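You operate a simulated robot arm through the tools that you are given. There is no shell and no other tool. Be economical: measure what you need, move in short steps, check, and stop when the job is done.

The job below is to be done with a simulated robot arm. You get a single attempt, and the scene is never put back.

TASK
Pump the waste oil tank down to 10 L.
Fine: slide its lid open and open the yellow valve for it; valve closed, lid closed and bolted again.

The check looks at the end state, three seconds after you hand in, the way a careful person would. Anything else that was tipped, shoved, dropped, spilled or broken makes it a failure. A push-on lid holds only when it is set on centred and level and pressed home; a screw cap is set on level and turned clockwise until tight.

THE ROBOT
A 7-joint arm with a two-finger parallel gripper on a trunk, on a base that drives. Base frame: it is fixed to the floor where the robot stands at the start and does not move with it; the origin is under the middle of the robot, x ahead of it, y to its left, z up; the surface under the hand at the start is at about z = 85. Lengths are in cm, angles in rad, forces in N, time in s.
With the tool pointing down near the work surface it reaches from about 20 to 74 cm from the robot's upright axis, wherever it stands. Its first joint turns from -2.897 to 2.897 rad. Places, roughly: bolt of the sliding lid [60, 0, 90]; hand pump plunger [40, -10, 110]; level pointer of the waste oil tank [70, 20, 110]; sliding lid of the waste oil tank [50, 10, 80]; valve of the filter rack [30, 10, 90]; waste oil tank [60, 20, 60]; waste pump plunger [60, 30, 110]; yellow valve [30, 0, 60]. Payload 1.57 kg.
The tool frame sits at the grasp point between the pads (the TCP): z along the fingers, y along the line on which they close. The tips reach 3 cm beyond it. The gripper opens to 11 cm. The fingers are 2.4 cm wide and 1.2 cm thick; the gripper's body (4.8 by 11.2 cm) begins 7.8 cm behind the TCP.
Orientation is told as [roll, pitch, yaw] about the base's x, y, z axes, in that order, counted from this pose: with the fingers straight down and closing along the base's y, the tool's x points along the base's -x, its y along +y and its z along -z.

THE INTERFACE
- The arm moves only by the tool move_arm. Its argument "targets" is a list of rows, each a list of 7 numbers: the closure in counts, from 0 (fully open) to 255 (shut), then the shift along the base's x, y, z in cm, then the turn, a rotation vector about the base's x, y, z in rad. In form: [[fingers, x, y, z, rx, ry, rz], ...]. A call has 1 to 20 rows; each row is the pose to reach, as a shift and turn from the pose commanded when the call began. A row lasts 0.2 s, in which the tool goes at most 5 cm and 0.15 rad; a call with a longer step from one row to the next is refused whole, and so is a gripper value outside its range. A pose out of reach is approached as far as the arm can. The call stops where the force on the tool passes 90 N (or 10 N more than at its start, if that is more) or the arm is blocked; 0.2 s more then pass. Each finger travels about 4.5 cm/s and halts on what it meets, pressing with about 26 N; the grip force reading is that of the motor and also rises with nothing between the fingers. The clock runs only during rows and for 0.2 s after the last one: add rows that repeat a pose to give the fingers time. The reply holds the time, the measured pose of the TCP, the force on the tool along the base axes, the opening and the grip force, in the units named above and with some noise, with the torque about the TCP (base axes, N m) and any sound that the robot's microphone picked up, and new pictures: "views" is both (left out), scene, wrist or none.
- Cameras (640 x 400 px; columns grow to the right, rows downward): "scene" is now at [2.26, 14.24, 153.99]; the picture's right is [-0.15, -0.99, 0.00], its down [-0.68, 0.10, -0.73] and it looks along [0.72, -0.11, -0.68] (base axes); focal length 221 px, centre (320, 200). "wrist" rides on the gripper at [7, 1.6, -14.1] in the tool frame; the picture's right is [-0.23, 0.97, 0.00], its down [-0.86, -0.20, -0.48] and it looks along [-0.47, -0.11, 0.88] (tool axes); focal length 222 px, centre (320, 200). There is no depth. A picture from a camera that has moved, and an enlarged one, comes with that camera's place and axes in the base frame and with its lens.
- move_column(by): slides the trunk up (or, below 0, down) by that many cm; the arm and the scene camera ride with it, the base frame stays. It gives what a move gives, with no picture.
- roll_base(legs): drives the robot by 1 to 6 legs, each [ahead, turn to the left] in cm and rad, along the robot's own axes; the way and the turn of a leg run together, so that a leg with both is an arc; at most 150 cm and 3.142 rad a leg. The arm and the cameras ride along, it lands a little off, and it stops where it bumps. It gives what a move gives, and a new picture of the scene camera.
- turn_head(pan, tilt): turns the head with the scene camera to pan (to the left, within 2.705 rad either way) and tilt (down, from -0.506 to 1.204), counted from straight ahead of the robot. It gives what a move gives, and a new picture of the scene camera.
- inspect(camera, box): a new picture of the part [left, top, right, bottom] of that camera's present view, enlarged. The clock stands still meanwhile.
- sign_off(): hands the job in; it is judged then, once.

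Go step by step. Nothing tells you exact positions but the pictures and the camera data: compare them with the known pose of the tool, close in by small moves and look again before you grip or let go. The budget is 120 turns and 260 pictures, counting those below and the enlarged ones. Unless the task says otherwise, let go and move clear before handing in, and close with one line.

The tools are called after "Call:" by a JSON object that holds its "op" and its "data". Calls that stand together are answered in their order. move_arm: Moves the arm, as the interface text tells. Its arguments: {"type":"object","properties":{"targets":{"type":"array"},"views":{"type":"string","enum":["both","scene","wrist","none"]}},"required":["targets"]} The other tools are called the same way: move_column (by) slides the trunk up or down; roll_base (legs) drives the base; turn_head (pan, tilt) turns the head that bears the scene camera; inspect (camera, box) takes an enlarged picture of a part of a camera's view; sign_off () hands the job in.

At the start:

```text
clock: 0.0
eef_pos: [41.9, -2.58, 130.29]
orientation: [0.002, 0.001, 0.0]
wrist_force: [-0.5, -0.1, -0.4]
moment: [0.02, 0.02, 0.03]
opening: 11.01
finger_force: 0.1
trunk travel left (down, up): [-47.5, 11.5]
robot x, y, heading: [-0.07, -0.01, 0.001]
head pan, tilt: [-0.152, 0.752]
```

scene: 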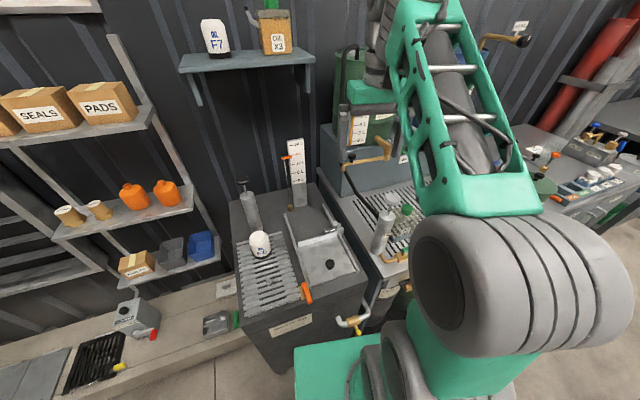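
wrist: 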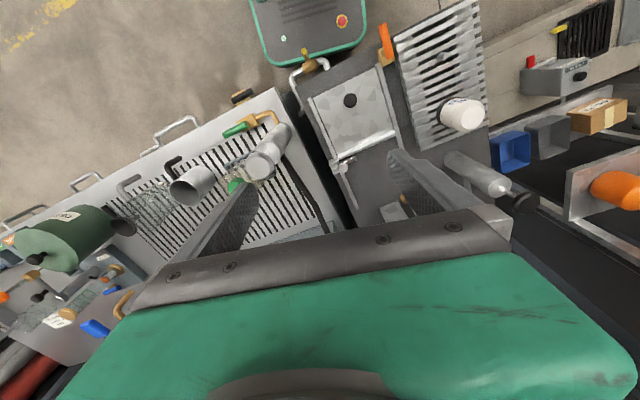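

I see a waste oil tank with a grille, a sliding lid, a level pointer and a pump. I'll enlarge the views to find the parts.

Call:
{"op": "inspect", "data": {"camera": "scene", "box": [210, 120, 410, 350]}}

Call:
{"op": "inspect", "data": {"camera": "wrist", "box": [270, 20, 550, 230]}}

```text
1.74 times, centred on (310, 235) of scene
camera zoom: at [2.26, 14.24, 153.99], right [-0.15, -0.99, 0.0], down [-0.68, 0.1, -0.73], along [0.72, -0.11, -0.68], focal length 384 px, centre (337, 139)
```

zoom: 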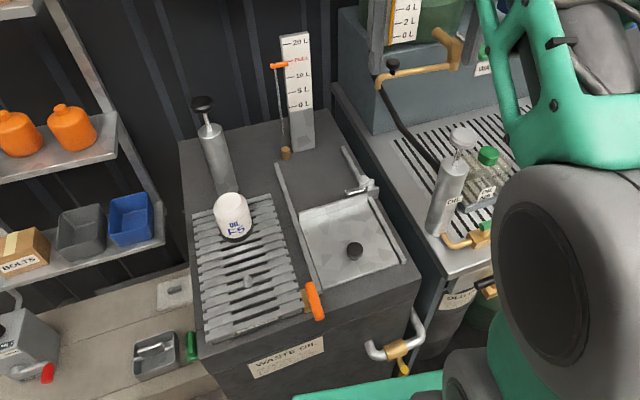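

```text
1.90 times, centred on (410, 125) of wrist
camera zoom: at [35.02, -0.97, 144.44], right [0.23, 0.97, 0.0], down [0.86, -0.2, 0.48], along [0.47, -0.11, -0.88], focal length 423 px, centre (149, 343)
```

zoom: 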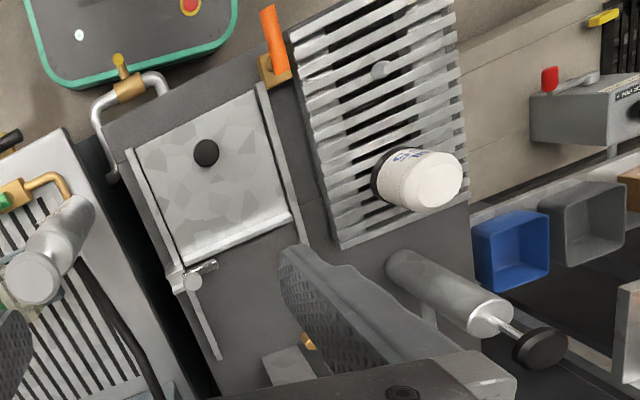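

The lid is bolted near its far-right corner and its knob is near (41, 5, 86). I'll look closely at the bolt, the yellow valve, the gauge and the pump.

Call:
{"op": "inspect", "data": {"camera": "scene", "box": [300, 200, 360, 240]}}

Call:
{"op": "inspect", "data": {"camera": "wrist", "box": [310, 130, 400, 190]}}

Call:
{"op": "inspect", "data": {"camera": "scene", "box": [320, 290, 390, 340]}}

Call:
{"op": "inspect", "data": {"camera": "scene", "box": [225, 130, 325, 220]}}

Call:
{"op": "inspect", "data": {"camera": "wrist", "box": [270, 40, 400, 120]}}

```text
10.00 times, centred on (330, 220) of scene
camera zoom: at [2.26, 14.24, 153.99], right [-0.15, -0.99, 0.0], down [-0.68, 0.1, -0.73], along [0.72, -0.11, -0.68], focal length 2211 px, centre (220, 0)
```

zoom: 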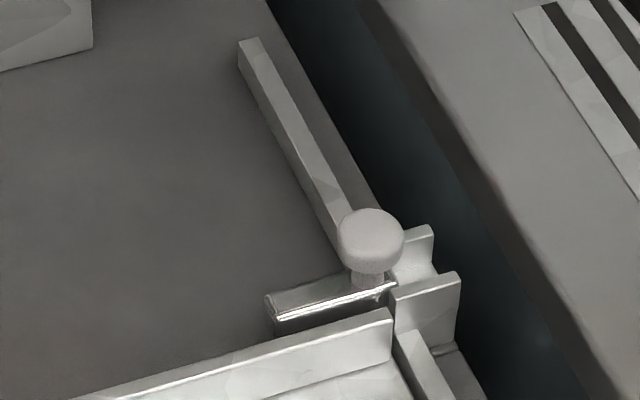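

```text
6.67 times, centred on (355, 160) of wrist
camera zoom: at [35.02, -0.97, 144.44], right [0.23, 0.97, 0.0], down [0.86, -0.2, 0.48], along [0.47, -0.11, -0.88], focal length 1481 px, centre (87, 467)
```

zoom: 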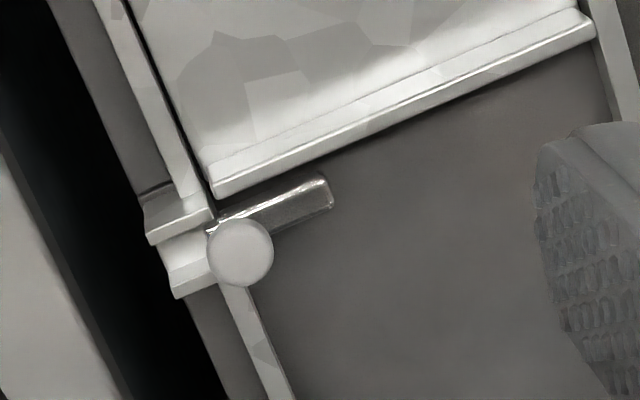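

```text
8.00 times, centred on (355, 315) of scene
camera zoom: at [2.26, 14.24, 153.99], right [-0.15, -0.99, 0.0], down [-0.68, 0.1, -0.73], along [0.72, -0.11, -0.68], focal length 1769 px, centre (40, -720)
```

zoom: 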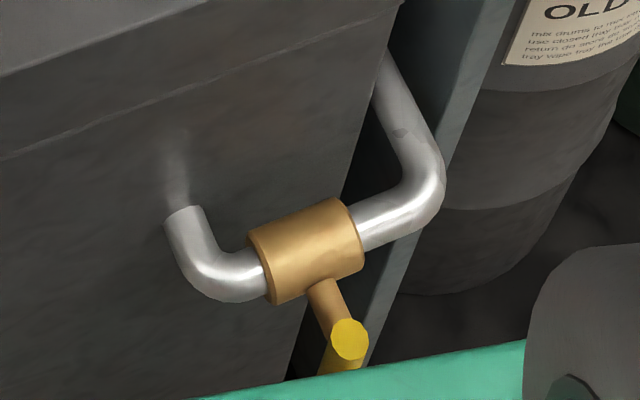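

```text
4.44 times, centred on (275, 175) of scene
camera zoom: at [2.26, 14.24, 153.99], right [-0.15, -0.99, 0.0], down [-0.68, 0.1, -0.73], along [0.72, -0.11, -0.68], focal length 983 px, centre (520, 311)
```

zoom: 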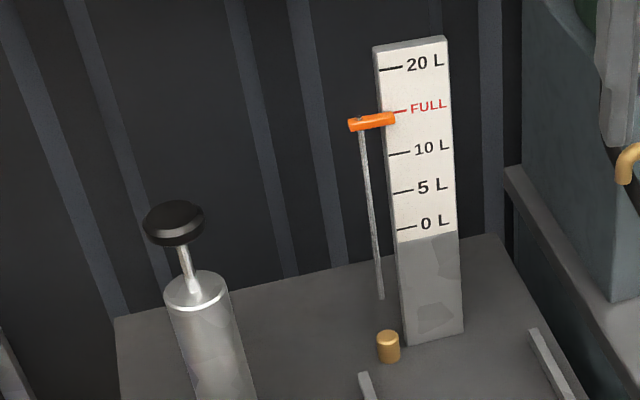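

```text
4.92 times, centred on (335, 80) of wrist
camera zoom: at [35.02, -0.97, 144.44], right [0.23, 0.97, 0.0], down [0.86, -0.2, 0.48], along [0.47, -0.11, -0.88], focal length 1094 px, centre (246, 791)
```

zoom: 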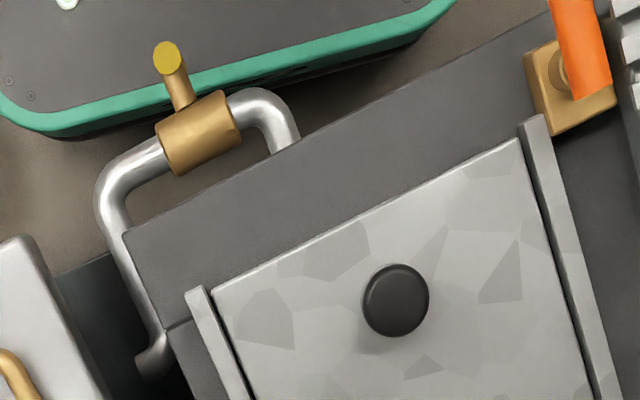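

The tank is turned by about +0.2 rad. Its bolt knob is near (56, 0.3, 90), the pump head near (62.6, 30.8, 109.5) and the yellow lever near (26.4, -4.2, 60.5). I'll go above the bolt knob first.

Call:
{"op": "move_arm", "data": {"targets": [[139, 2.3, 0.5, -4, 0, 0, 0.1], [139, 4.6, 1, -8, 0, 0, 0.2], [139, 6.9, 1.4, -12, 0, 0, 0.2], [139, 9.2, 1.9, -16, 0, 0, 0.2], [139, 11.7, 2.4, -20, 0, 0, 0.2], [139, 14.1, 2.8, -24, 0, 0, 0.2], [139, 14.1, 2.8, -28, 0, 0, 0.2], [139, 14.1, 2.8, -28, 0, 0, 0.2]]}}

Call:
{"op": "inspect", "data": {"camera": "wrist", "box": [220, 100, 420, 225]}}

```text
clock: 1.8
eef_pos: [55.89, 0.12, 102.41]
orientation: [0.001, 0.0, 0.2]
wrist_force: [0.1, 0.5, 0.0]
moment: [0.0, -0.03, 0.01]
opening: 5.01
finger_force: 0.1
trunk travel left (down, up): [-47.5, 11.5]
robot x, y, heading: [-0.47, 0.35, 0.005]
head pan, tilt: [-0.152, 0.752]
camera scene: at [2.26, 14.23, 153.99], right [-0.15, -0.99, 0.0], down [-0.68, 0.1, -0.73], along [0.72, -0.11, -0.68], focal length 221 px, centre (320, 200)
camera wrist: at [48.9, 0.42, 116.41], right [0.03, 1.0, 0.0], down [0.88, -0.03, 0.48], along [0.48, -0.01, -0.88], focal length 222 px, centre (320, 200)
```

scene: 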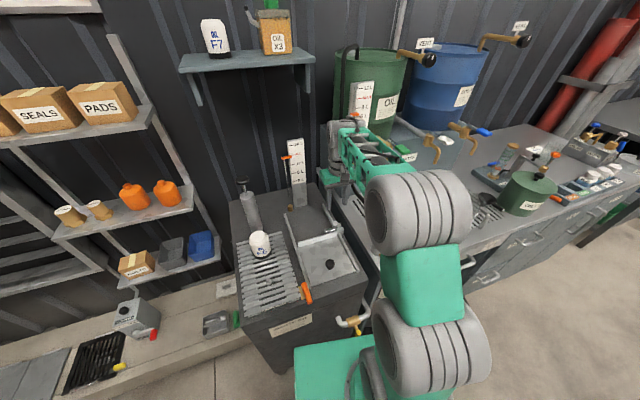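
wrist: 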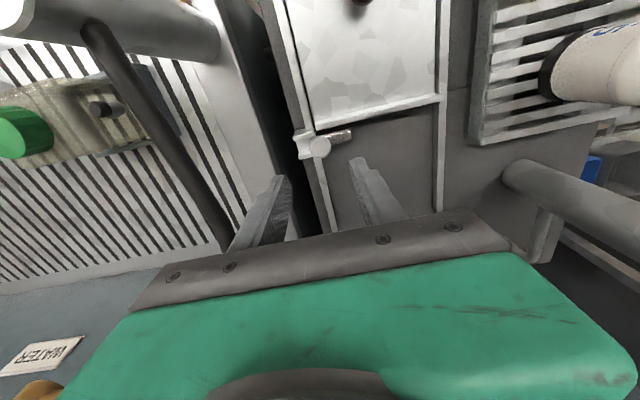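

```text
3.20 times, centred on (320, 162) of wrist
camera zoom: at [48.9, 0.42, 116.41], right [0.03, 1.0, 0.0], down [0.88, -0.03, 0.48], along [0.48, -0.01, -0.88], focal length 711 px, centre (320, 320)
```

zoom: 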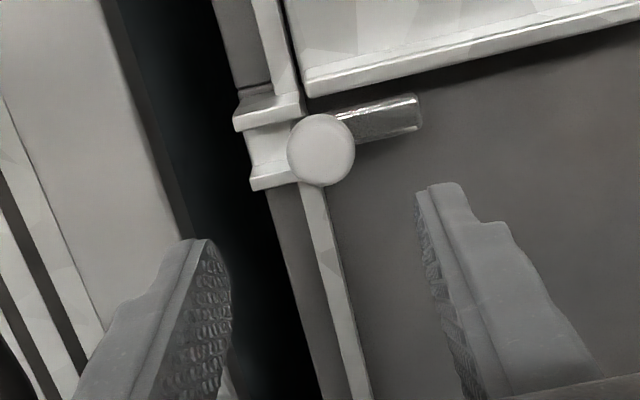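

The view agrees: the knob is at about (56.05, 0.35, 90). I'll descend around it and grip.

Call:
{"op": "move_arm", "data": {"targets": [[139, 0.05, 0.15, -4, 0, 0, 0], [139, 0.05, 0.15, -7.5, 0, 0, 0], [139, 0.05, 0.15, -10.5, 0, 0, 0], [139, 0.05, 0.15, -11.1, 0, 0, 0], [170, 0.05, 0.15, -11.1, 0, 0, 0], [200, 0.05, 0.15, -11.1, 0, 0, 0], [230, 0.05, 0.15, -11.1, 0, 0, 0], [230, 0.05, 0.15, -11.1, 0, 0, 0]]}}

Call:
{"op": "inspect", "data": {"camera": "wrist", "box": [220, 100, 420, 225]}}

```text
clock: 3.6
eef_pos: [55.94, 0.29, 91.23]
orientation: [0.0, 0.0, 0.199]
wrist_force: [1.8, -4.7, -1.7]
moment: [-0.12, -0.21, -0.03]
opening: 2.56
finger_force: 29.7
trunk travel left (down, up): [-47.5, 11.5]
robot x, y, heading: [0.16, -0.01, 0.005]
head pan, tilt: [-0.152, 0.752]
camera scene: at [2.3, 14.18, 153.99], right [-0.15, -0.99, 0.0], down [-0.68, 0.1, -0.73], along [0.72, -0.11, -0.68], focal length 221 px, centre (320, 200)
camera wrist: at [48.98, 0.46, 105.32], right [0.03, 1.0, 0.0], down [0.88, -0.03, 0.48], along [0.48, -0.01, -0.88], focal length 222 px, centre (320, 200)
```

scene: 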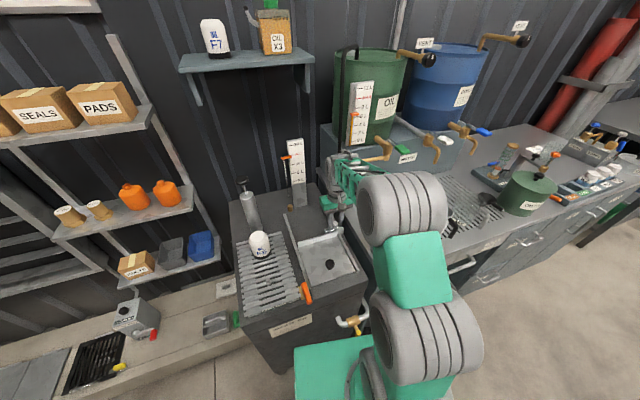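
wrist: 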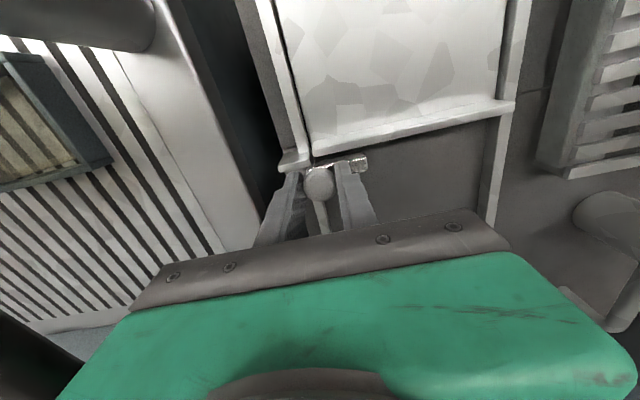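

```text
3.20 times, centred on (320, 162) of wrist
camera zoom: at [48.98, 0.46, 105.32], right [0.03, 1.0, 0.0], down [0.88, -0.03, 0.48], along [0.48, -0.01, -0.88], focal length 711 px, centre (320, 320)
```

zoom: 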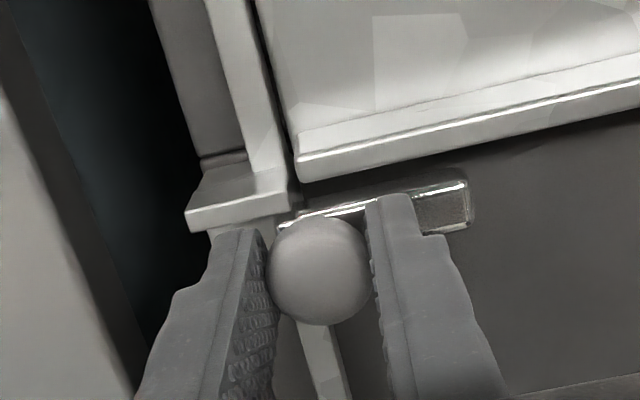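

The knob is held. I'll slide the bolt to the tank's right.

Call:
{"op": "move_arm", "data": {"targets": [[230, 0.2, -0.98, -11.1, 0, 0, 0]], "views": "none"}}

```text
refused: row 1 steps farther than a row can; nothing moved
```

The shifts count from the present pose, so I'll send the slide again that way.

Call:
{"op": "move_arm", "data": {"targets": [[230, 0.14, -0.69, 0, 0, 0, 0], [230, 0.28, -1.37, 0, 0, 0, 0], [230, 0.42, -2.06, 0, 0, 0, 0], [230, 0.56, -2.74, 0, 0, 0, 0], [230, 0.7, -3.4, 0, 0, 0, 0], [230, 0.84, -4.1, 0, 0, 0, 0], [230, 0.94, -4.6, 0, 0, 0, 0]], "views": "wrist"}}

Call:
{"op": "inspect", "data": {"camera": "wrist", "box": [220, 100, 420, 225]}}

```text
clock: 5.2
eef_pos: [56.8, -4.37, 91.18]
orientation: [0.0, 0.002, 0.199]
wrist_force: [-5.3, 0.0, -3.0]
moment: [0.13, -0.34, 0.0]
opening: 2.51
finger_force: 37.1
trunk travel left (down, up): [-47.5, 11.5]
robot x, y, heading: [0.15, -0.42, -0.002]
head pan, tilt: [-0.152, 0.752]
camera wrist: at [49.91, -4.06, 105.33], right [0.03, 1.0, 0.0], down [0.88, -0.03, 0.48], along [0.48, -0.01, -0.88], focal length 222 px, centre (320, 200)
```

wrist: 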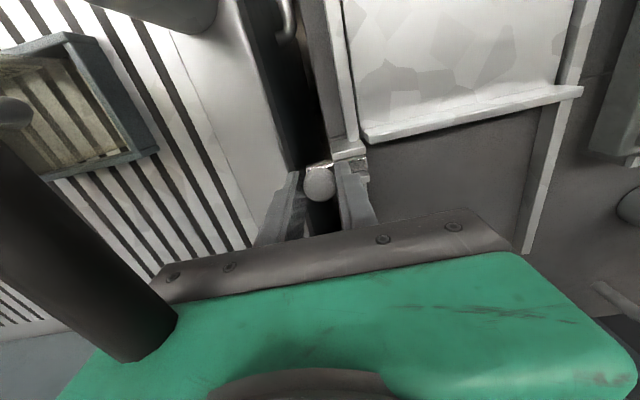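

```text
3.20 times, centred on (320, 162) of wrist
camera zoom: at [49.91, -4.06, 105.33], right [0.03, 1.0, 0.0], down [0.88, -0.03, 0.48], along [0.48, -0.01, -0.88], focal length 711 px, centre (320, 320)
```

zoom: 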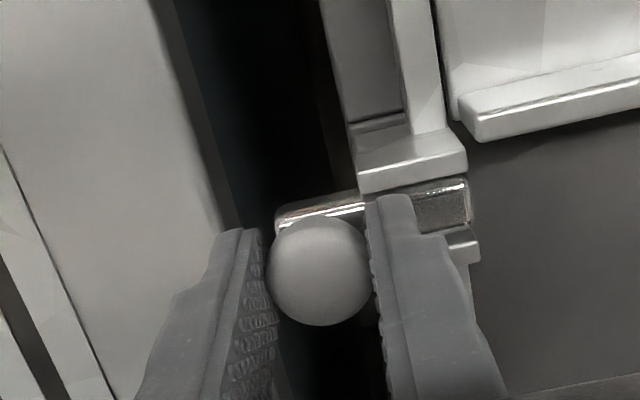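

The bolt came with the knob, but its end is still about level with the lid's corner. I'll slide it a little further.

Call:
{"op": "move_arm", "data": {"targets": [[230, 0.1, -0.5, 0, 0, 0, 0], [230, 0.2, -1.0, 0, 0, 0, 0], [230, 0.3, -1.5, 0, 0, 0, 0]], "views": "none"}}

Call:
{"op": "inspect", "data": {"camera": "wrist", "box": [220, 100, 420, 225]}}

```text
clock: 6.0
eef_pos: [56.99, -4.49, 91.23]
orientation: [0.001, 0.006, 0.217]
wrist_force: [-17.9, 69.6, -3.2]
moment: [1.25, -0.07, 0.05]
opening: 2.54
finger_force: 36.6
trunk travel left (down, up): [-47.5, 11.5]
robot x, y, heading: [-0.08, -0.05, 0.016]
head pan, tilt: [-0.152, 0.752]
```

```text
3.20 times, centred on (320, 162) of wrist
camera zoom: at [50.05, -4.45, 105.36], right [0.01, 1.0, 0.0], down [0.88, -0.01, 0.47], along [0.47, -0.01, -0.88], focal length 711 px, centre (320, 320)
```

zoom: 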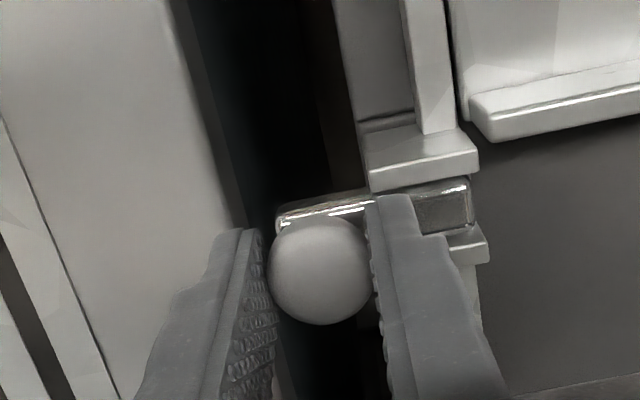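

The bolt is at its stop. I'll relax the push, let go and rise, then go above the lid knob.

Call:
{"op": "move_arm", "data": {"targets": [[230, -0.25, 1.15, 0, 0, 0, 0], [200, -0.25, 1.15, 0, 0, 0, 0], [170, -0.25, 1.15, 0, 0, 0, 0], [150, -0.25, 1.15, 0, 0, 0, 0], [150, -0.25, 1.15, 3, 0, 0, 0], [150, -0.25, 1.15, 7, 0, 0, 0], [150, -5, 2.5, 8, 0, 0, 0], [130, -9.5, 4.5, 8, 0, 0, 0], [110, -13, 7, 8, 0, 0, 0], [110, -16, 9.4, 8, 0, 0, 0], [110, -16, 9.4, 8, 0, 0, 0]]}}

Call:
{"op": "inspect", "data": {"camera": "wrist", "box": [220, 75, 420, 200]}}

```text
refused: row 7 steps farther than a row can; nothing moved
```

```text
3.20 times, centred on (320, 138) of wrist
camera zoom: at [50.05, -4.45, 105.36], right [0.01, 1.0, 0.0], down [0.88, -0.01, 0.47], along [0.47, -0.01, -0.88], focal length 711 px, centre (320, 400)
```

zoom: 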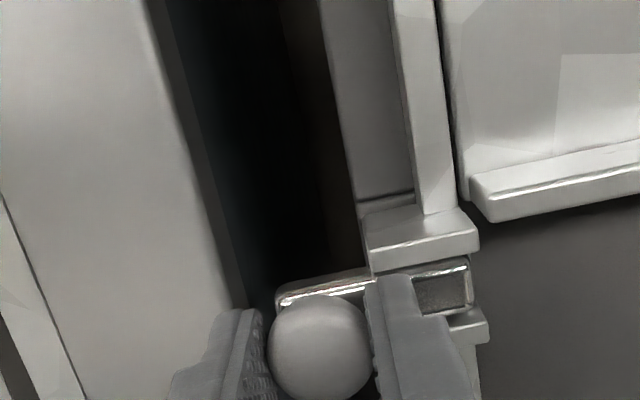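

One row stepped too far, so nothing moved. I'll send it with shorter steps.

Call:
{"op": "move_arm", "data": {"targets": [[230, -0.2, 0.8, 0, 0, 0, 0], [200, -0.2, 0.8, 0, 0, 0, 0], [170, -0.2, 0.8, 0, 0, 0, 0], [150, -0.2, 0.8, 0, 0, 0, 0], [150, -0.2, 0.8, 3, 0, 0, 0], [150, -0.2, 0.8, 7, 0, 0, 0], [150, -4, 2.5, 9, 0, 0, 0], [130, -8, 4.5, 10, 0, 0, 0], [110, -12, 7, 10, 0, 0, 0], [110, -16, 9.4, 10, 0, 0, 0], [110, -16, 9.4, 10, 0, 0, 0]]}}

Call:
{"op": "inspect", "data": {"camera": "wrist", "box": [220, 75, 420, 200]}}

```text
clock: 8.4
eef_pos: [41.12, 3.59, 101.32]
orientation: [0.0, -0.002, 0.201]
wrist_force: [-0.8, -0.4, 0.0]
moment: [-0.01, -0.03, 0.0]
opening: 6.27
finger_force: 0.0
trunk travel left (down, up): [-47.5, 11.5]
robot x, y, heading: [-0.03, 0.28, 0.001]
head pan, tilt: [-0.152, 0.752]
camera scene: at [2.23, 14.27, 153.99], right [-0.15, -0.99, 0.0], down [-0.68, 0.1, -0.73], along [0.72, -0.11, -0.68], focal length 221 px, centre (320, 200)
camera wrist: at [34.08, 3.83, 115.39], right [0.03, 1.0, 0.0], down [0.88, -0.03, 0.48], along [0.48, -0.01, -0.88], focal length 222 px, centre (320, 200)
```

scene: 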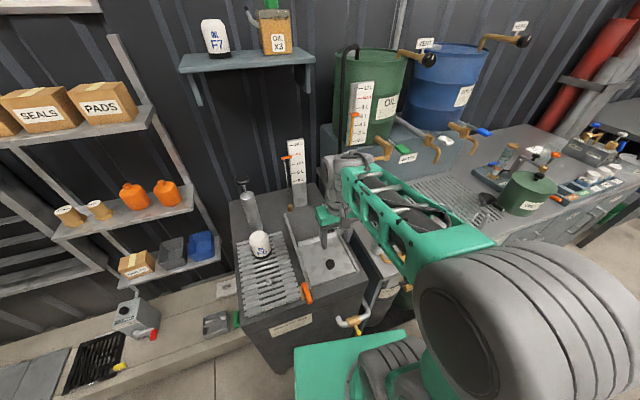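
wrist: 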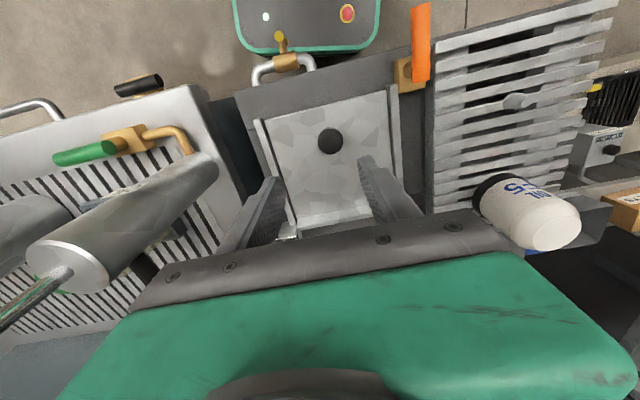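

```text
3.20 times, centred on (320, 138) of wrist
camera zoom: at [34.08, 3.83, 115.39], right [0.03, 1.0, 0.0], down [0.88, -0.03, 0.48], along [0.48, -0.01, -0.88], focal length 711 px, centre (320, 400)
```

zoom: 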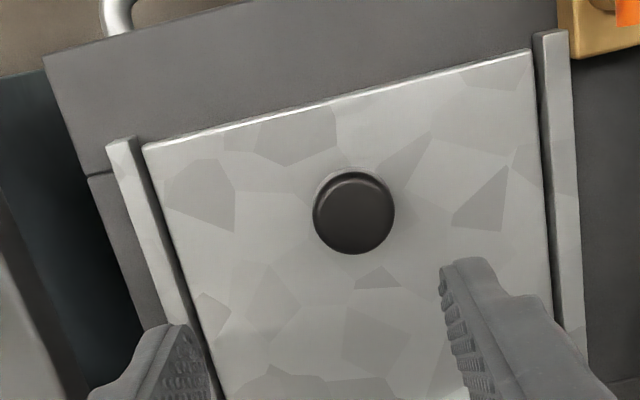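

The lid knob is at about (41.3, 5.0, 86.5). I'll descend and grip it.

Call:
{"op": "move_arm", "data": {"targets": [[110, 0.2, 1.45, -4, 0, 0, 0], [110, 0.2, 1.45, -8, 0, 0, 0], [110, 0.2, 1.45, -11, 0, 0, 0], [110, 0.2, 1.45, -13.2, 0, 0, 0], [140, 0.2, 1.45, -13.2, 0, 0, 0], [180, 0.2, 1.45, -13.2, 0, 0, 0], [220, 0.2, 1.45, -13.2, 0, 0, 0], [220, 0.2, 1.45, -13.2, 0, 0, 0]], "views": "wrist"}}

Call:
{"op": "inspect", "data": {"camera": "wrist", "box": [220, 100, 420, 225]}}

```text
clock: 10.2
eef_pos: [41.36, 4.96, 88.11]
orientation: [-0.001, 0.0, 0.199]
wrist_force: [1.3, -6.3, -3.6]
moment: [0.0, -0.31, -0.02]
opening: 3.15
finger_force: 29.2
trunk travel left (down, up): [-47.5, 11.5]
robot x, y, heading: [-0.27, 0.02, 0.003]
head pan, tilt: [-0.152, 0.752]
camera wrist: at [34.38, 5.26, 102.12], right [0.03, 1.0, 0.0], down [0.88, -0.03, 0.48], along [0.48, -0.01, -0.88], focal length 222 px, centre (320, 200)
```

wrist: 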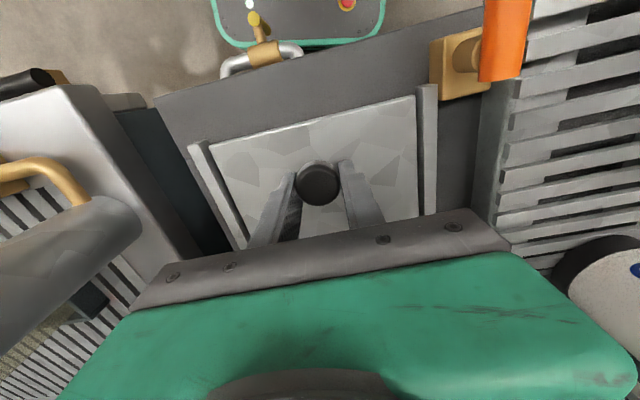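

```text
3.20 times, centred on (320, 162) of wrist
camera zoom: at [34.38, 5.26, 102.12], right [0.03, 1.0, 0.0], down [0.88, -0.03, 0.48], along [0.48, -0.01, -0.88], focal length 711 px, centre (320, 320)
```

zoom: 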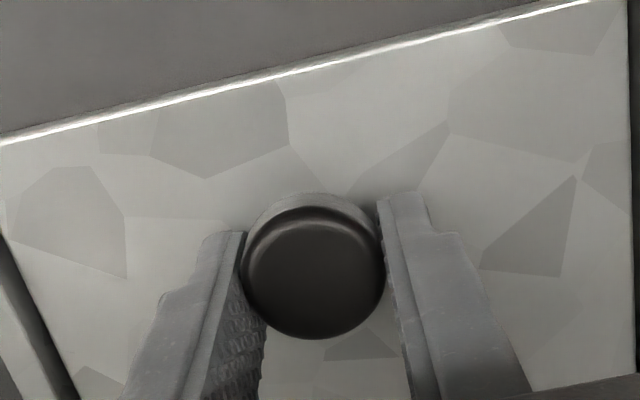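

The knob is held, so I'll slide the lid away along its rails.

Call:
{"op": "move_arm", "data": {"targets": [[225, 0.98, 0.2, 0, 0, 0, 0], [225, 1.96, 0.4, 0, 0, 0, 0], [225, 2.94, 0.6, 0, 0, 0, 0], [225, 3.92, 0.8, 0, 0, 0, 0], [225, 4.9, 1.0, 0, 0, 0, 0], [225, 5.88, 1.2, 0, 0, 0, 0], [225, 6.86, 1.4, 0, 0, 0, 0], [225, 7.84, 1.59, 0, 0, 0, 0], [225, 8.82, 1.79, 0, 0, 0, 0], [225, 9.8, 1.99, 0, 0, 0, 0], [225, 10.78, 2.19, 0, 0, 0, 0]]}}

Call:
{"op": "inspect", "data": {"camera": "scene", "box": [225, 130, 375, 310]}}

```text
clock: 12.6
eef_pos: [52.23, 7.22, 88.0]
orientation: [0.001, -0.001, 0.198]
wrist_force: [2.2, -6.7, -3.8]
moment: [-0.14, 0.39, 0.13]
opening: 3.08
finger_force: 39.9
trunk travel left (down, up): [-47.5, 11.5]
robot x, y, heading: [-0.12, 0.02, -0.002]
head pan, tilt: [-0.152, 0.752]
camera scene: at [2.32, 14.17, 153.99], right [-0.15, -0.99, 0.0], down [-0.68, 0.1, -0.73], along [0.72, -0.11, -0.68], focal length 221 px, centre (320, 200)
camera wrist: at [45.23, 7.44, 102.12], right [0.03, 1.0, 0.0], down [0.88, -0.03, 0.48], along [0.48, -0.01, -0.88], focal length 222 px, centre (320, 200)
```

scene: 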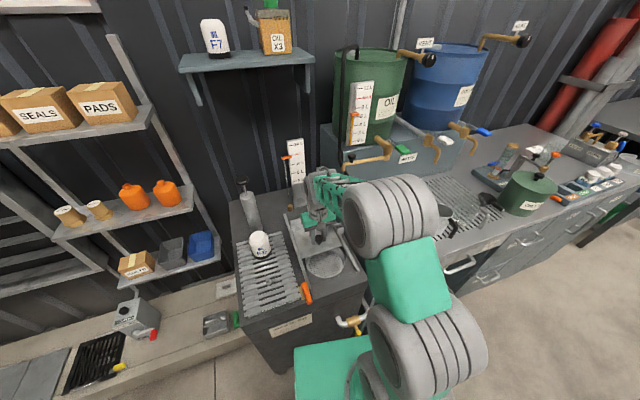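
wrist: 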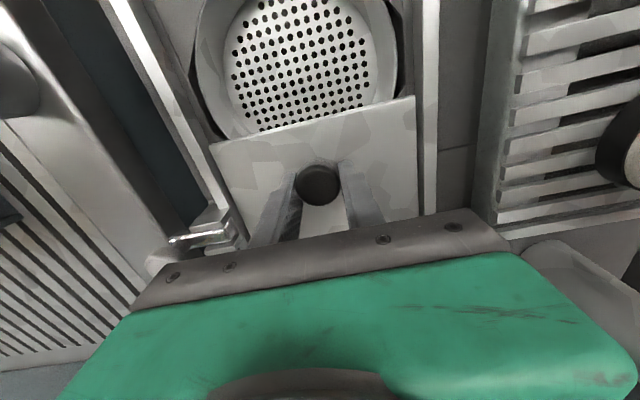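

```text
2.22 times, centred on (300, 220) of scene
camera zoom: at [2.32, 14.17, 153.99], right [-0.15, -0.99, 0.0], down [-0.68, 0.1, -0.73], along [0.72, -0.11, -0.68], focal length 491 px, centre (364, 156)
```

zoom: 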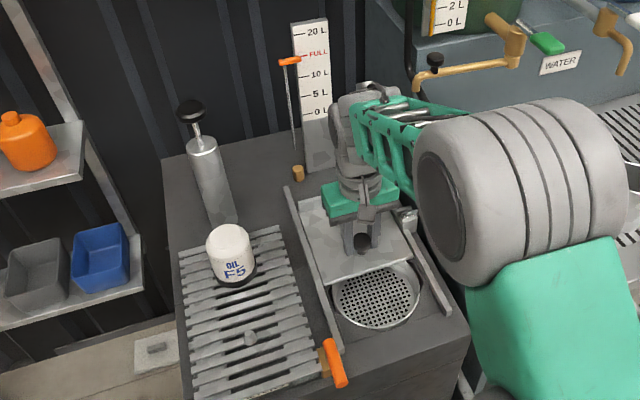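

The lid slides well and uncovers the strainer. I'll push it on carefully to its stop.

Call:
{"op": "move_arm", "data": {"targets": [[225, 0.69, 0.14, 0, 0, 0, 0], [225, 1.37, 0.28, 0, 0, 0, 0], [225, 2.06, 0.42, 0, 0, 0, 0], [225, 2.74, 0.56, 0, 0, 0, 0], [225, 3.4, 0.69, 0, 0, 0, 0]], "views": "wrist"}}

Call:
{"op": "inspect", "data": {"camera": "scene", "box": [265, 130, 375, 310]}}

```text
clock: 13.8
eef_pos: [55.65, 7.86, 87.99]
orientation: [0.0, 0.001, 0.199]
wrist_force: [0.3, -7.0, -4.1]
moment: [-0.01, -0.05, 0.06]
opening: 3.12
finger_force: 40.2
trunk travel left (down, up): [-47.5, 11.5]
robot x, y, heading: [0.69, 0.09, -0.002]
head pan, tilt: [-0.152, 0.752]
camera wrist: at [48.62, 8.13, 102.12], right [0.03, 1.0, 0.0], down [0.88, -0.03, 0.48], along [0.48, -0.01, -0.88], focal length 222 px, centre (320, 200)
```

wrist: 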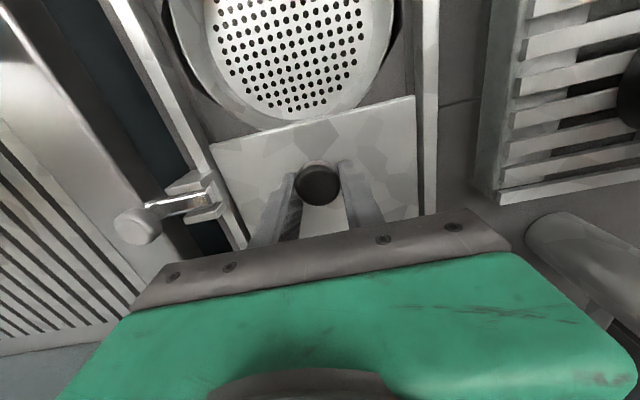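

```text
2.22 times, centred on (320, 220) of scene
camera zoom: at [2.32, 14.17, 154.0], right [-0.15, -0.99, 0.0], down [-0.68, 0.1, -0.73], along [0.72, -0.11, -0.68], focal length 491 px, centre (320, 156)
```

zoom: 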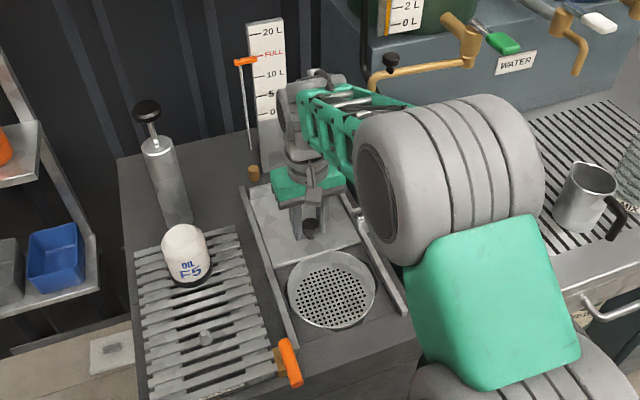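

The strainer is clear and about 2.5 cm of rail is left. I'll nudge on for a stop.

Call:
{"op": "move_arm", "data": {"targets": [[225, 0.5, 0.1, 0, 0, 0, 0], [225, 1.0, 0.2, 0, 0, 0, 0], [225, 1.5, 0.3, 0, 0, 0, 0]], "views": "none"}}

```text
clock: 14.6
eef_pos: [57.05, 8.35, 88.03]
orientation: [0.001, 0.002, 0.2]
wrist_force: [1.1, -6.2, -4.1]
moment: [-0.09, 0.21, 0.07]
opening: 3.1
finger_force: 40.2
trunk travel left (down, up): [-47.5, 11.5]
robot x, y, heading: [0.16, -0.36, 0.001]
head pan, tilt: [-0.152, 0.752]
```

The lid is now open by its full length. I'll let go, rise, and bring the hand back to look at the yellow valve from the front.

Call:
{"op": "move_arm", "data": {"targets": [[190, 0, 0, 0, 0, 0, 0], [150, 0, 0, 0, 0, 0, 0], [130, 0, 0, 0, 0, 0, 0], [130, 0, 0, 4, 0, 0, 0], [130, 0, 0, 8.5, 0, 0, 0], [130, -4, -2, 10, 0, 0, 0], [130, -8, -4, 10, 0, 0, 0], [130, -12, -6, 10, 0, 0, 0], [130, -16, -8, 10, 0, 0, 0], [130, -20, -10, 10, 0, 0, 0], [130, -24, -12, 10, 0, 0, 0]]}}

Call:
{"op": "inspect", "data": {"camera": "scene", "box": [225, 130, 375, 310]}}

Call:
{"op": "inspect", "data": {"camera": "scene", "box": [320, 290, 390, 340]}}

```text
clock: 17.0
eef_pos: [33.02, -3.7, 98.15]
orientation: [-0.002, 0.002, 0.201]
wrist_force: [0.9, -0.4, 0.0]
moment: [0.02, 0.02, 0.01]
opening: 5.39
finger_force: 0.1
trunk travel left (down, up): [-47.5, 11.5]
robot x, y, heading: [-0.3, 0.1, 0.001]
head pan, tilt: [-0.152, 0.752]
camera scene: at [2.25, 14.25, 153.99], right [-0.15, -0.99, 0.0], down [-0.68, 0.1, -0.73], along [0.72, -0.11, -0.68], focal length 221 px, centre (320, 200)
camera wrist: at [25.99, -3.46, 112.17], right [0.03, 1.0, 0.0], down [0.88, -0.03, 0.48], along [0.48, -0.01, -0.88], focal length 222 px, centre (320, 200)
```

scene: 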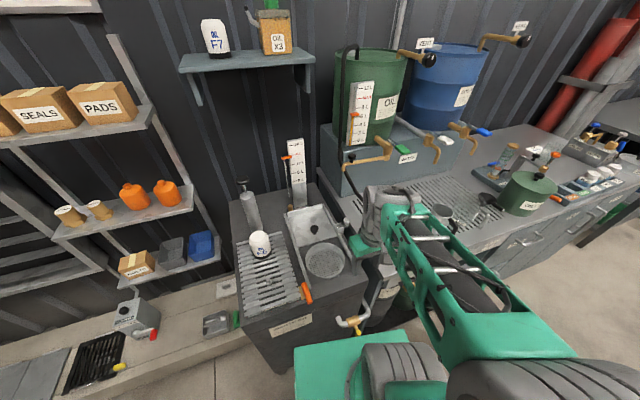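
wrist: 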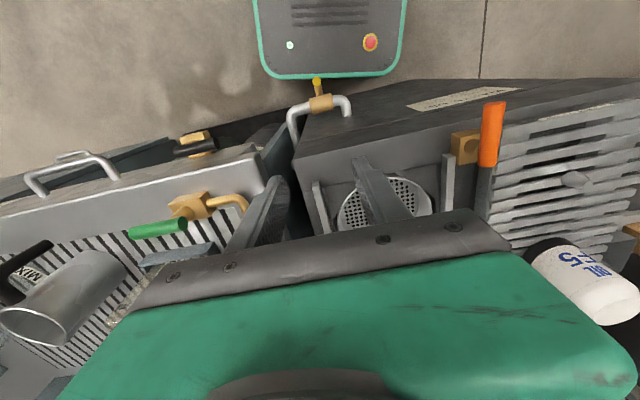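

```text
2.22 times, centred on (300, 220) of scene
camera zoom: at [2.25, 14.25, 153.99], right [-0.15, -0.99, 0.0], down [-0.68, 0.1, -0.73], along [0.72, -0.11, -0.68], focal length 491 px, centre (364, 156)
```

zoom: 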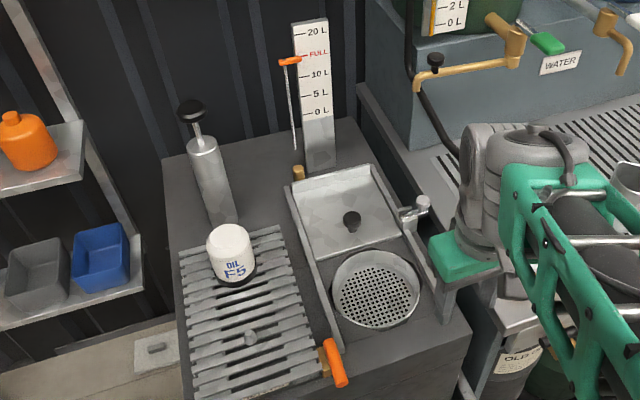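

```text
8.00 times, centred on (355, 315) of scene
camera zoom: at [2.25, 14.25, 153.99], right [-0.15, -0.99, 0.0], down [-0.68, 0.1, -0.73], along [0.72, -0.11, -0.68], focal length 1769 px, centre (40, -720)
```

zoom: 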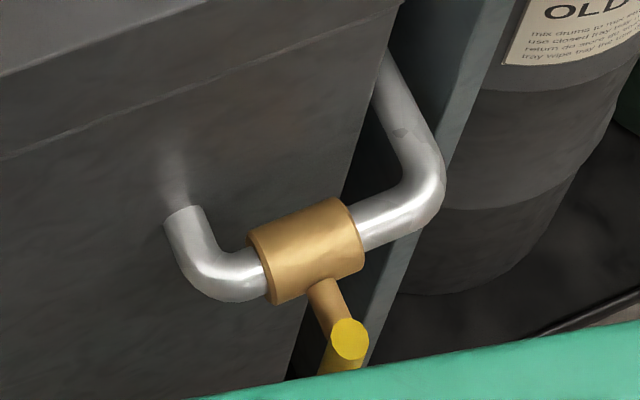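

The lid is open. To see and reach the yellow lever in front of the base, I'll back off 25 cm.

Call:
{"op": "roll_base", "data": {"legs": [[-25, 0]]}}

Call:
{"op": "turn_head", "data": {"pan": 0.0, "tilt": 0.9}}

```text
clock: 18.8
eef_pos: [7.79, -3.65, 97.95]
orientation: [0.002, 0.0, 0.203]
wrist_force: [-0.9, -0.4, -0.3]
moment: [0.01, 0.0, 0.02]
opening: 5.4
finger_force: 0.0
trunk travel left (down, up): [-47.5, 11.5]
robot x, y, heading: [-25.18, -0.24, 0.001]
head pan, tilt: [-0.152, 0.752]
camera scene: at [-22.98, 14.21, 153.99], right [-0.15, -0.99, 0.0], down [-0.68, 0.1, -0.73], along [0.72, -0.11, -0.68], focal length 221 px, centre (320, 200)
```

scene: 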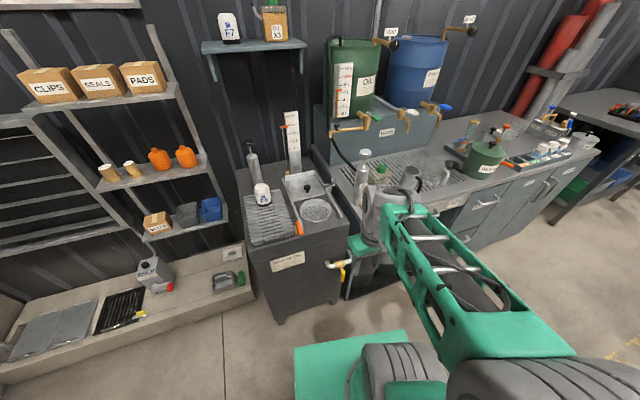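

```text
clock: 19.5
eef_pos: [7.75, -3.58, 98.09]
orientation: [0.0, -0.001, 0.202]
wrist_force: [-0.3, 1.4, -0.2]
moment: [0.0, 0.0, 0.03]
opening: 5.39
finger_force: 0.1
trunk travel left (down, up): [-47.5, 11.5]
robot x, y, heading: [-25.58, -0.16, -0.001]
head pan, tilt: [0.0, 0.901]
camera scene: at [-23.59, 15.45, 152.82], right [0.0, -1.0, 0.0], down [-0.78, 0.0, -0.62], along [0.62, 0.0, -0.78], focal length 221 px, centre (320, 200)
```

scene: 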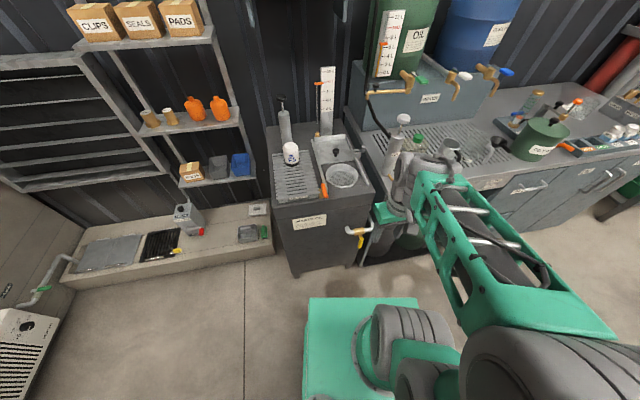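

Call:
{"op": "inspect", "data": {"camera": "scene", "box": [330, 210, 400, 255]}}

Call:
{"op": "inspect", "data": {"camera": "scene", "box": [260, 150, 400, 280]}}

```text
8.89 times, centred on (365, 232) of scene
camera zoom: at [-23.59, 15.45, 152.82], right [0.0, -1.0, 0.0], down [-0.78, 0.0, -0.62], along [0.62, 0.0, -0.78], focal length 1965 px, centre (-80, -89)
```

zoom: 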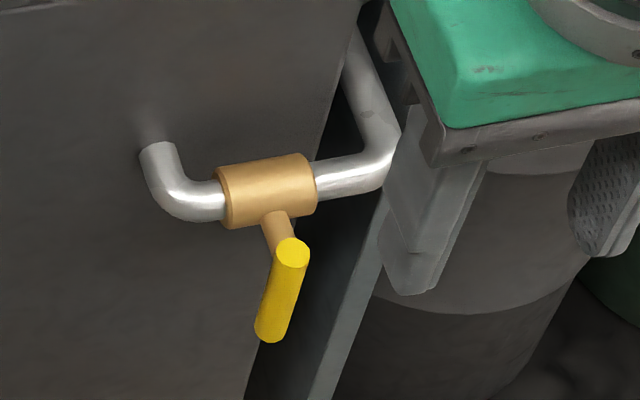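

```text
3.08 times, centred on (330, 215) of scene
camera zoom: at [-23.59, 15.45, 152.82], right [0.0, -1.0, 0.0], down [-0.78, 0.0, -0.62], along [0.62, 0.0, -0.78], focal length 680 px, centre (289, 154)
```

zoom: 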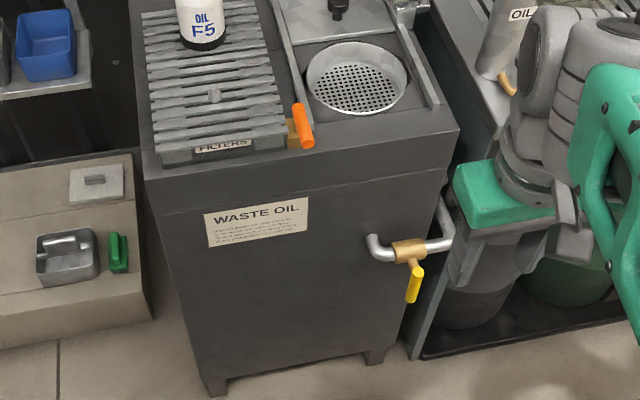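

The lever hangs straight down from about (26.5, -4.1, 60) to z ≈ 51.5, across the pipe, so the valve is closed. I'll tip the hand to point forward so I can grip it from the front and turn it.

Call:
{"op": "move_arm", "data": {"targets": [[130, 1, -0.2, 0, 0.0284, -0.14, 0], [130, 2, -0.4, 0, 0.0568, -0.28, 0], [130, 3, -0.5, 0, 0.0853, -0.42, 0], [130, 4, -0.7, 0, 0.1137, -0.56, 0], [130, 5, -0.9, 0, 0.1421, -0.7, 0], [130, 6, -1.1, 0, 0.1705, -0.84, 0], [130, 7, -1.3, 0, 0.199, -0.98, 0], [130, 8, -1.5, 0, 0.2274, -1.12, 0], [130, 9, -1.6, 0, 0.2558, -1.26, 0], [130, 10, -1.8, 0, 0.2842, -1.4, 0], [130, 11.2, -2.0, 0, 0.3126, -1.54, 0], [130, 11.2, -2.0, 0, 0.3126, -1.54, 0]]}}

```text
clock: 20.9
eef_pos: [13.45, 3.05, 97.66]
orientation: [0.012, -0.796, 0.427]
wrist_force: [-1.4, 0.1, 0.1]
moment: [0.02, 0.01, 0.01]
opening: 5.37
finger_force: 0.0
trunk travel left (down, up): [-47.5, 11.5]
robot x, y, heading: [-25.51, -0.04, 0.001]
head pan, tilt: [0.0, 0.901]
stopped in row 6: the arm was blocked; the commanded pose is now the measured one
camera scene: at [-23.61, 15.44, 152.82], right [0.0, -1.0, 0.0], down [-0.78, 0.0, -0.62], along [0.62, 0.0, -0.78], focal length 221 px, centre (320, 200)
camera wrist: at [-0.59, -1.76, 102.68], right [-0.27, 0.95, 0.17], down [0.32, -0.08, 0.94], along [0.91, 0.31, -0.28], focal length 222 px, centre (320, 200)
```

scene: 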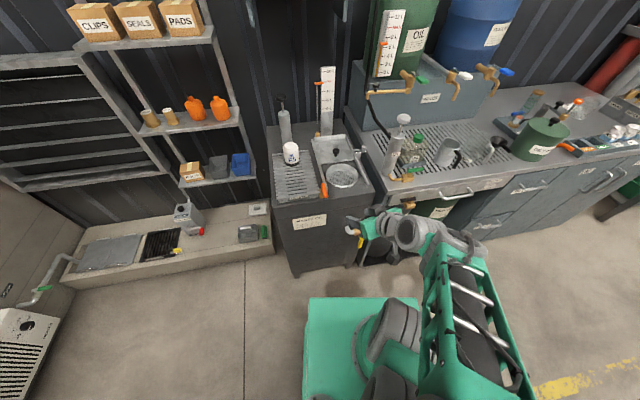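
wrist: 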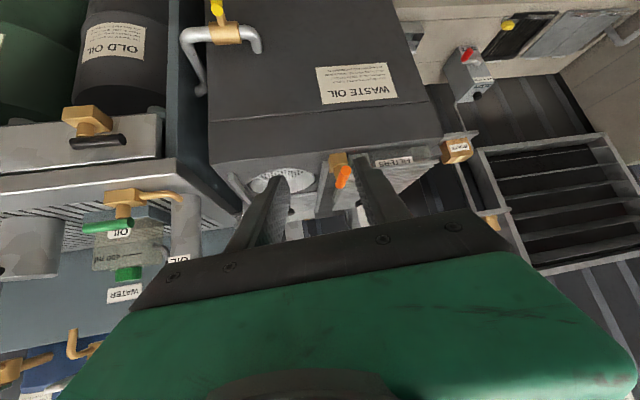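

The wrist hit its joint limit with the arm folded this close. I'll back off a further 15 cm so the arm can stretch out.

Call:
{"op": "roll_base", "data": {"legs": [[-15, 0]]}}

Call:
{"op": "move_arm", "data": {"targets": [[130, 4, -1, 2, 0, 0, 0], [130, 8, -3, 4, 0, 0, 0], [130, 12, -5, 6, 0, 0, 0], [130, 16, -7, 7, 0, 0, 0], [130, 19, -9, 7, 0, 0, 0]]}}

```text
clock: 22.3
eef_pos: [-1.7, 3.14, 97.81]
orientation: [0.01, -0.796, 0.429]
wrist_force: [-0.1, 0.6, 0.7]
moment: [-0.02, 0.03, -0.01]
opening: 5.4
finger_force: 0.1
trunk travel left (down, up): [-47.5, 11.5]
robot x, y, heading: [-40.82, -0.43, -0.002]
head pan, tilt: [0.0, 0.901]
camera scene: at [-38.79, 15.46, 152.81], right [0.0, -1.0, 0.0], down [-0.78, 0.0, -0.62], along [0.62, 0.0, -0.78], focal length 221 px, centre (320, 200)
```

scene: 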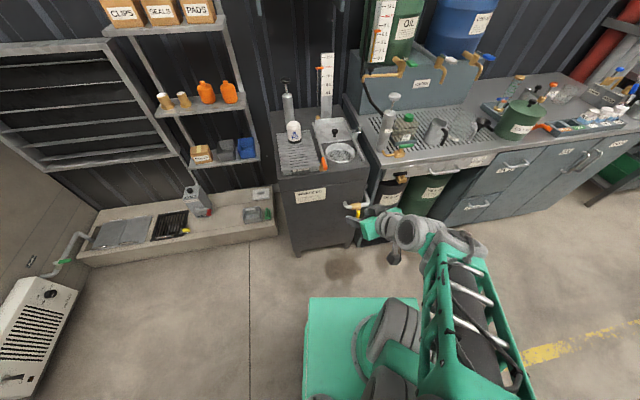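

```text
clock: 23.5
eef_pos: [17.4, -5.95, 104.74]
orientation: [0.011, -0.796, 0.426]
wrist_force: [-0.2, -0.5, 0.3]
moment: [0.01, -0.01, 0.02]
opening: 5.39
finger_force: 0.0
trunk travel left (down, up): [-47.5, 11.5]
robot x, y, heading: [-40.55, 0.22, -0.002]
head pan, tilt: [0.0, 0.901]
camera scene: at [-38.74, 15.43, 152.81], right [0.0, -1.0, 0.0], down [-0.78, 0.0, -0.62], along [0.62, 0.0, -0.78], focal length 221 px, centre (320, 200)
camera wrist: at [3.32, -10.82, 109.64], right [-0.27, 0.95, 0.17], down [0.32, -0.08, 0.94], along [0.91, 0.3, -0.28], focal length 222 px, centre (320, 200)
```

scene: 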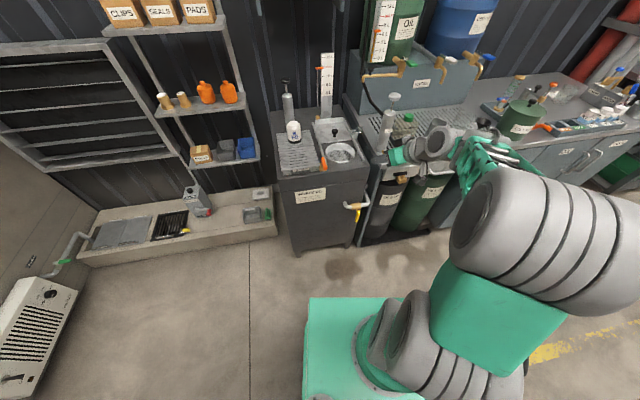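
wrist: 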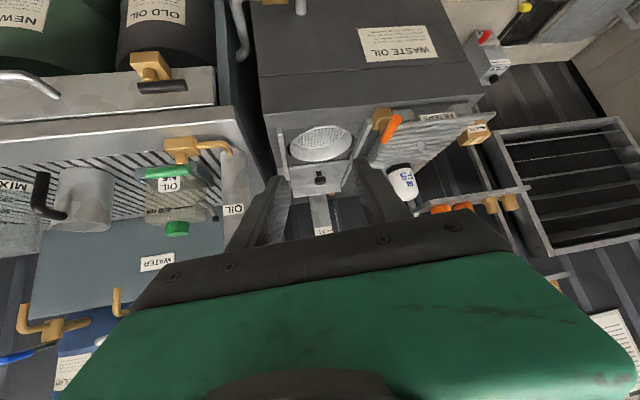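

This pose is reachable. I'll square up the yaw, then finish the pitch.

Call:
{"op": "move_arm", "data": {"targets": [[130, 0, 0, 0, 0, 0, -0.113], [130, 0, 0, 0, 0, 0, -0.226]], "views": "none"}}

Call:
{"op": "move_arm", "data": {"targets": [[130, 0, 0, 0, 0.0257, -0.1267, 0], [130, 0, 0, 0, 0.0514, -0.2533, 0], [130, 0, 0, 0, 0.077, -0.38, 0], [130, 0, 0, 0, 0.1027, -0.507, 0], [130, 0, 0, 0, 0.1284, -0.633, 0], [130, 0, 0, 0, 0.154, -0.76, 0]], "views": "scene"}}

```text
clock: 24.1
eef_pos: [17.31, -5.83, 104.87]
orientation: [0.011, -0.794, 0.201]
wrist_force: [0.2, -0.6, -0.1]
moment: [0.0, 0.0, 0.0]
opening: 5.39
finger_force: 0.0
trunk travel left (down, up): [-47.5, 11.5]
robot x, y, heading: [-40.55, 0.06, -0.002]
head pan, tilt: [0.0, 0.901]
```

```text
clock: 25.5
eef_pos: [17.52, -5.86, 104.86]
orientation: [-2.475, -1.567, 2.683]
wrist_force: [0.0, -0.2, -0.4]
moment: [0.04, 0.0, 0.0]
opening: 5.39
finger_force: 0.1
trunk travel left (down, up): [-47.5, 11.5]
robot x, y, heading: [-40.34, -0.11, -0.001]
head pan, tilt: [0.0, 0.901]
camera scene: at [-38.76, 15.45, 152.82], right [0.0, -1.0, 0.0], down [-0.78, 0.0, -0.62], along [0.62, 0.0, -0.78], focal length 221 px, centre (320, 200)
```

scene: 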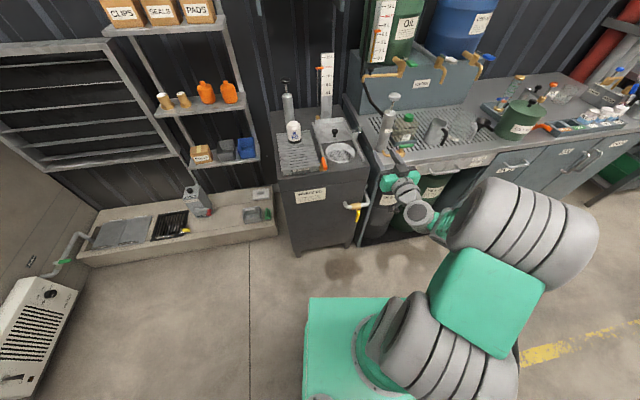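

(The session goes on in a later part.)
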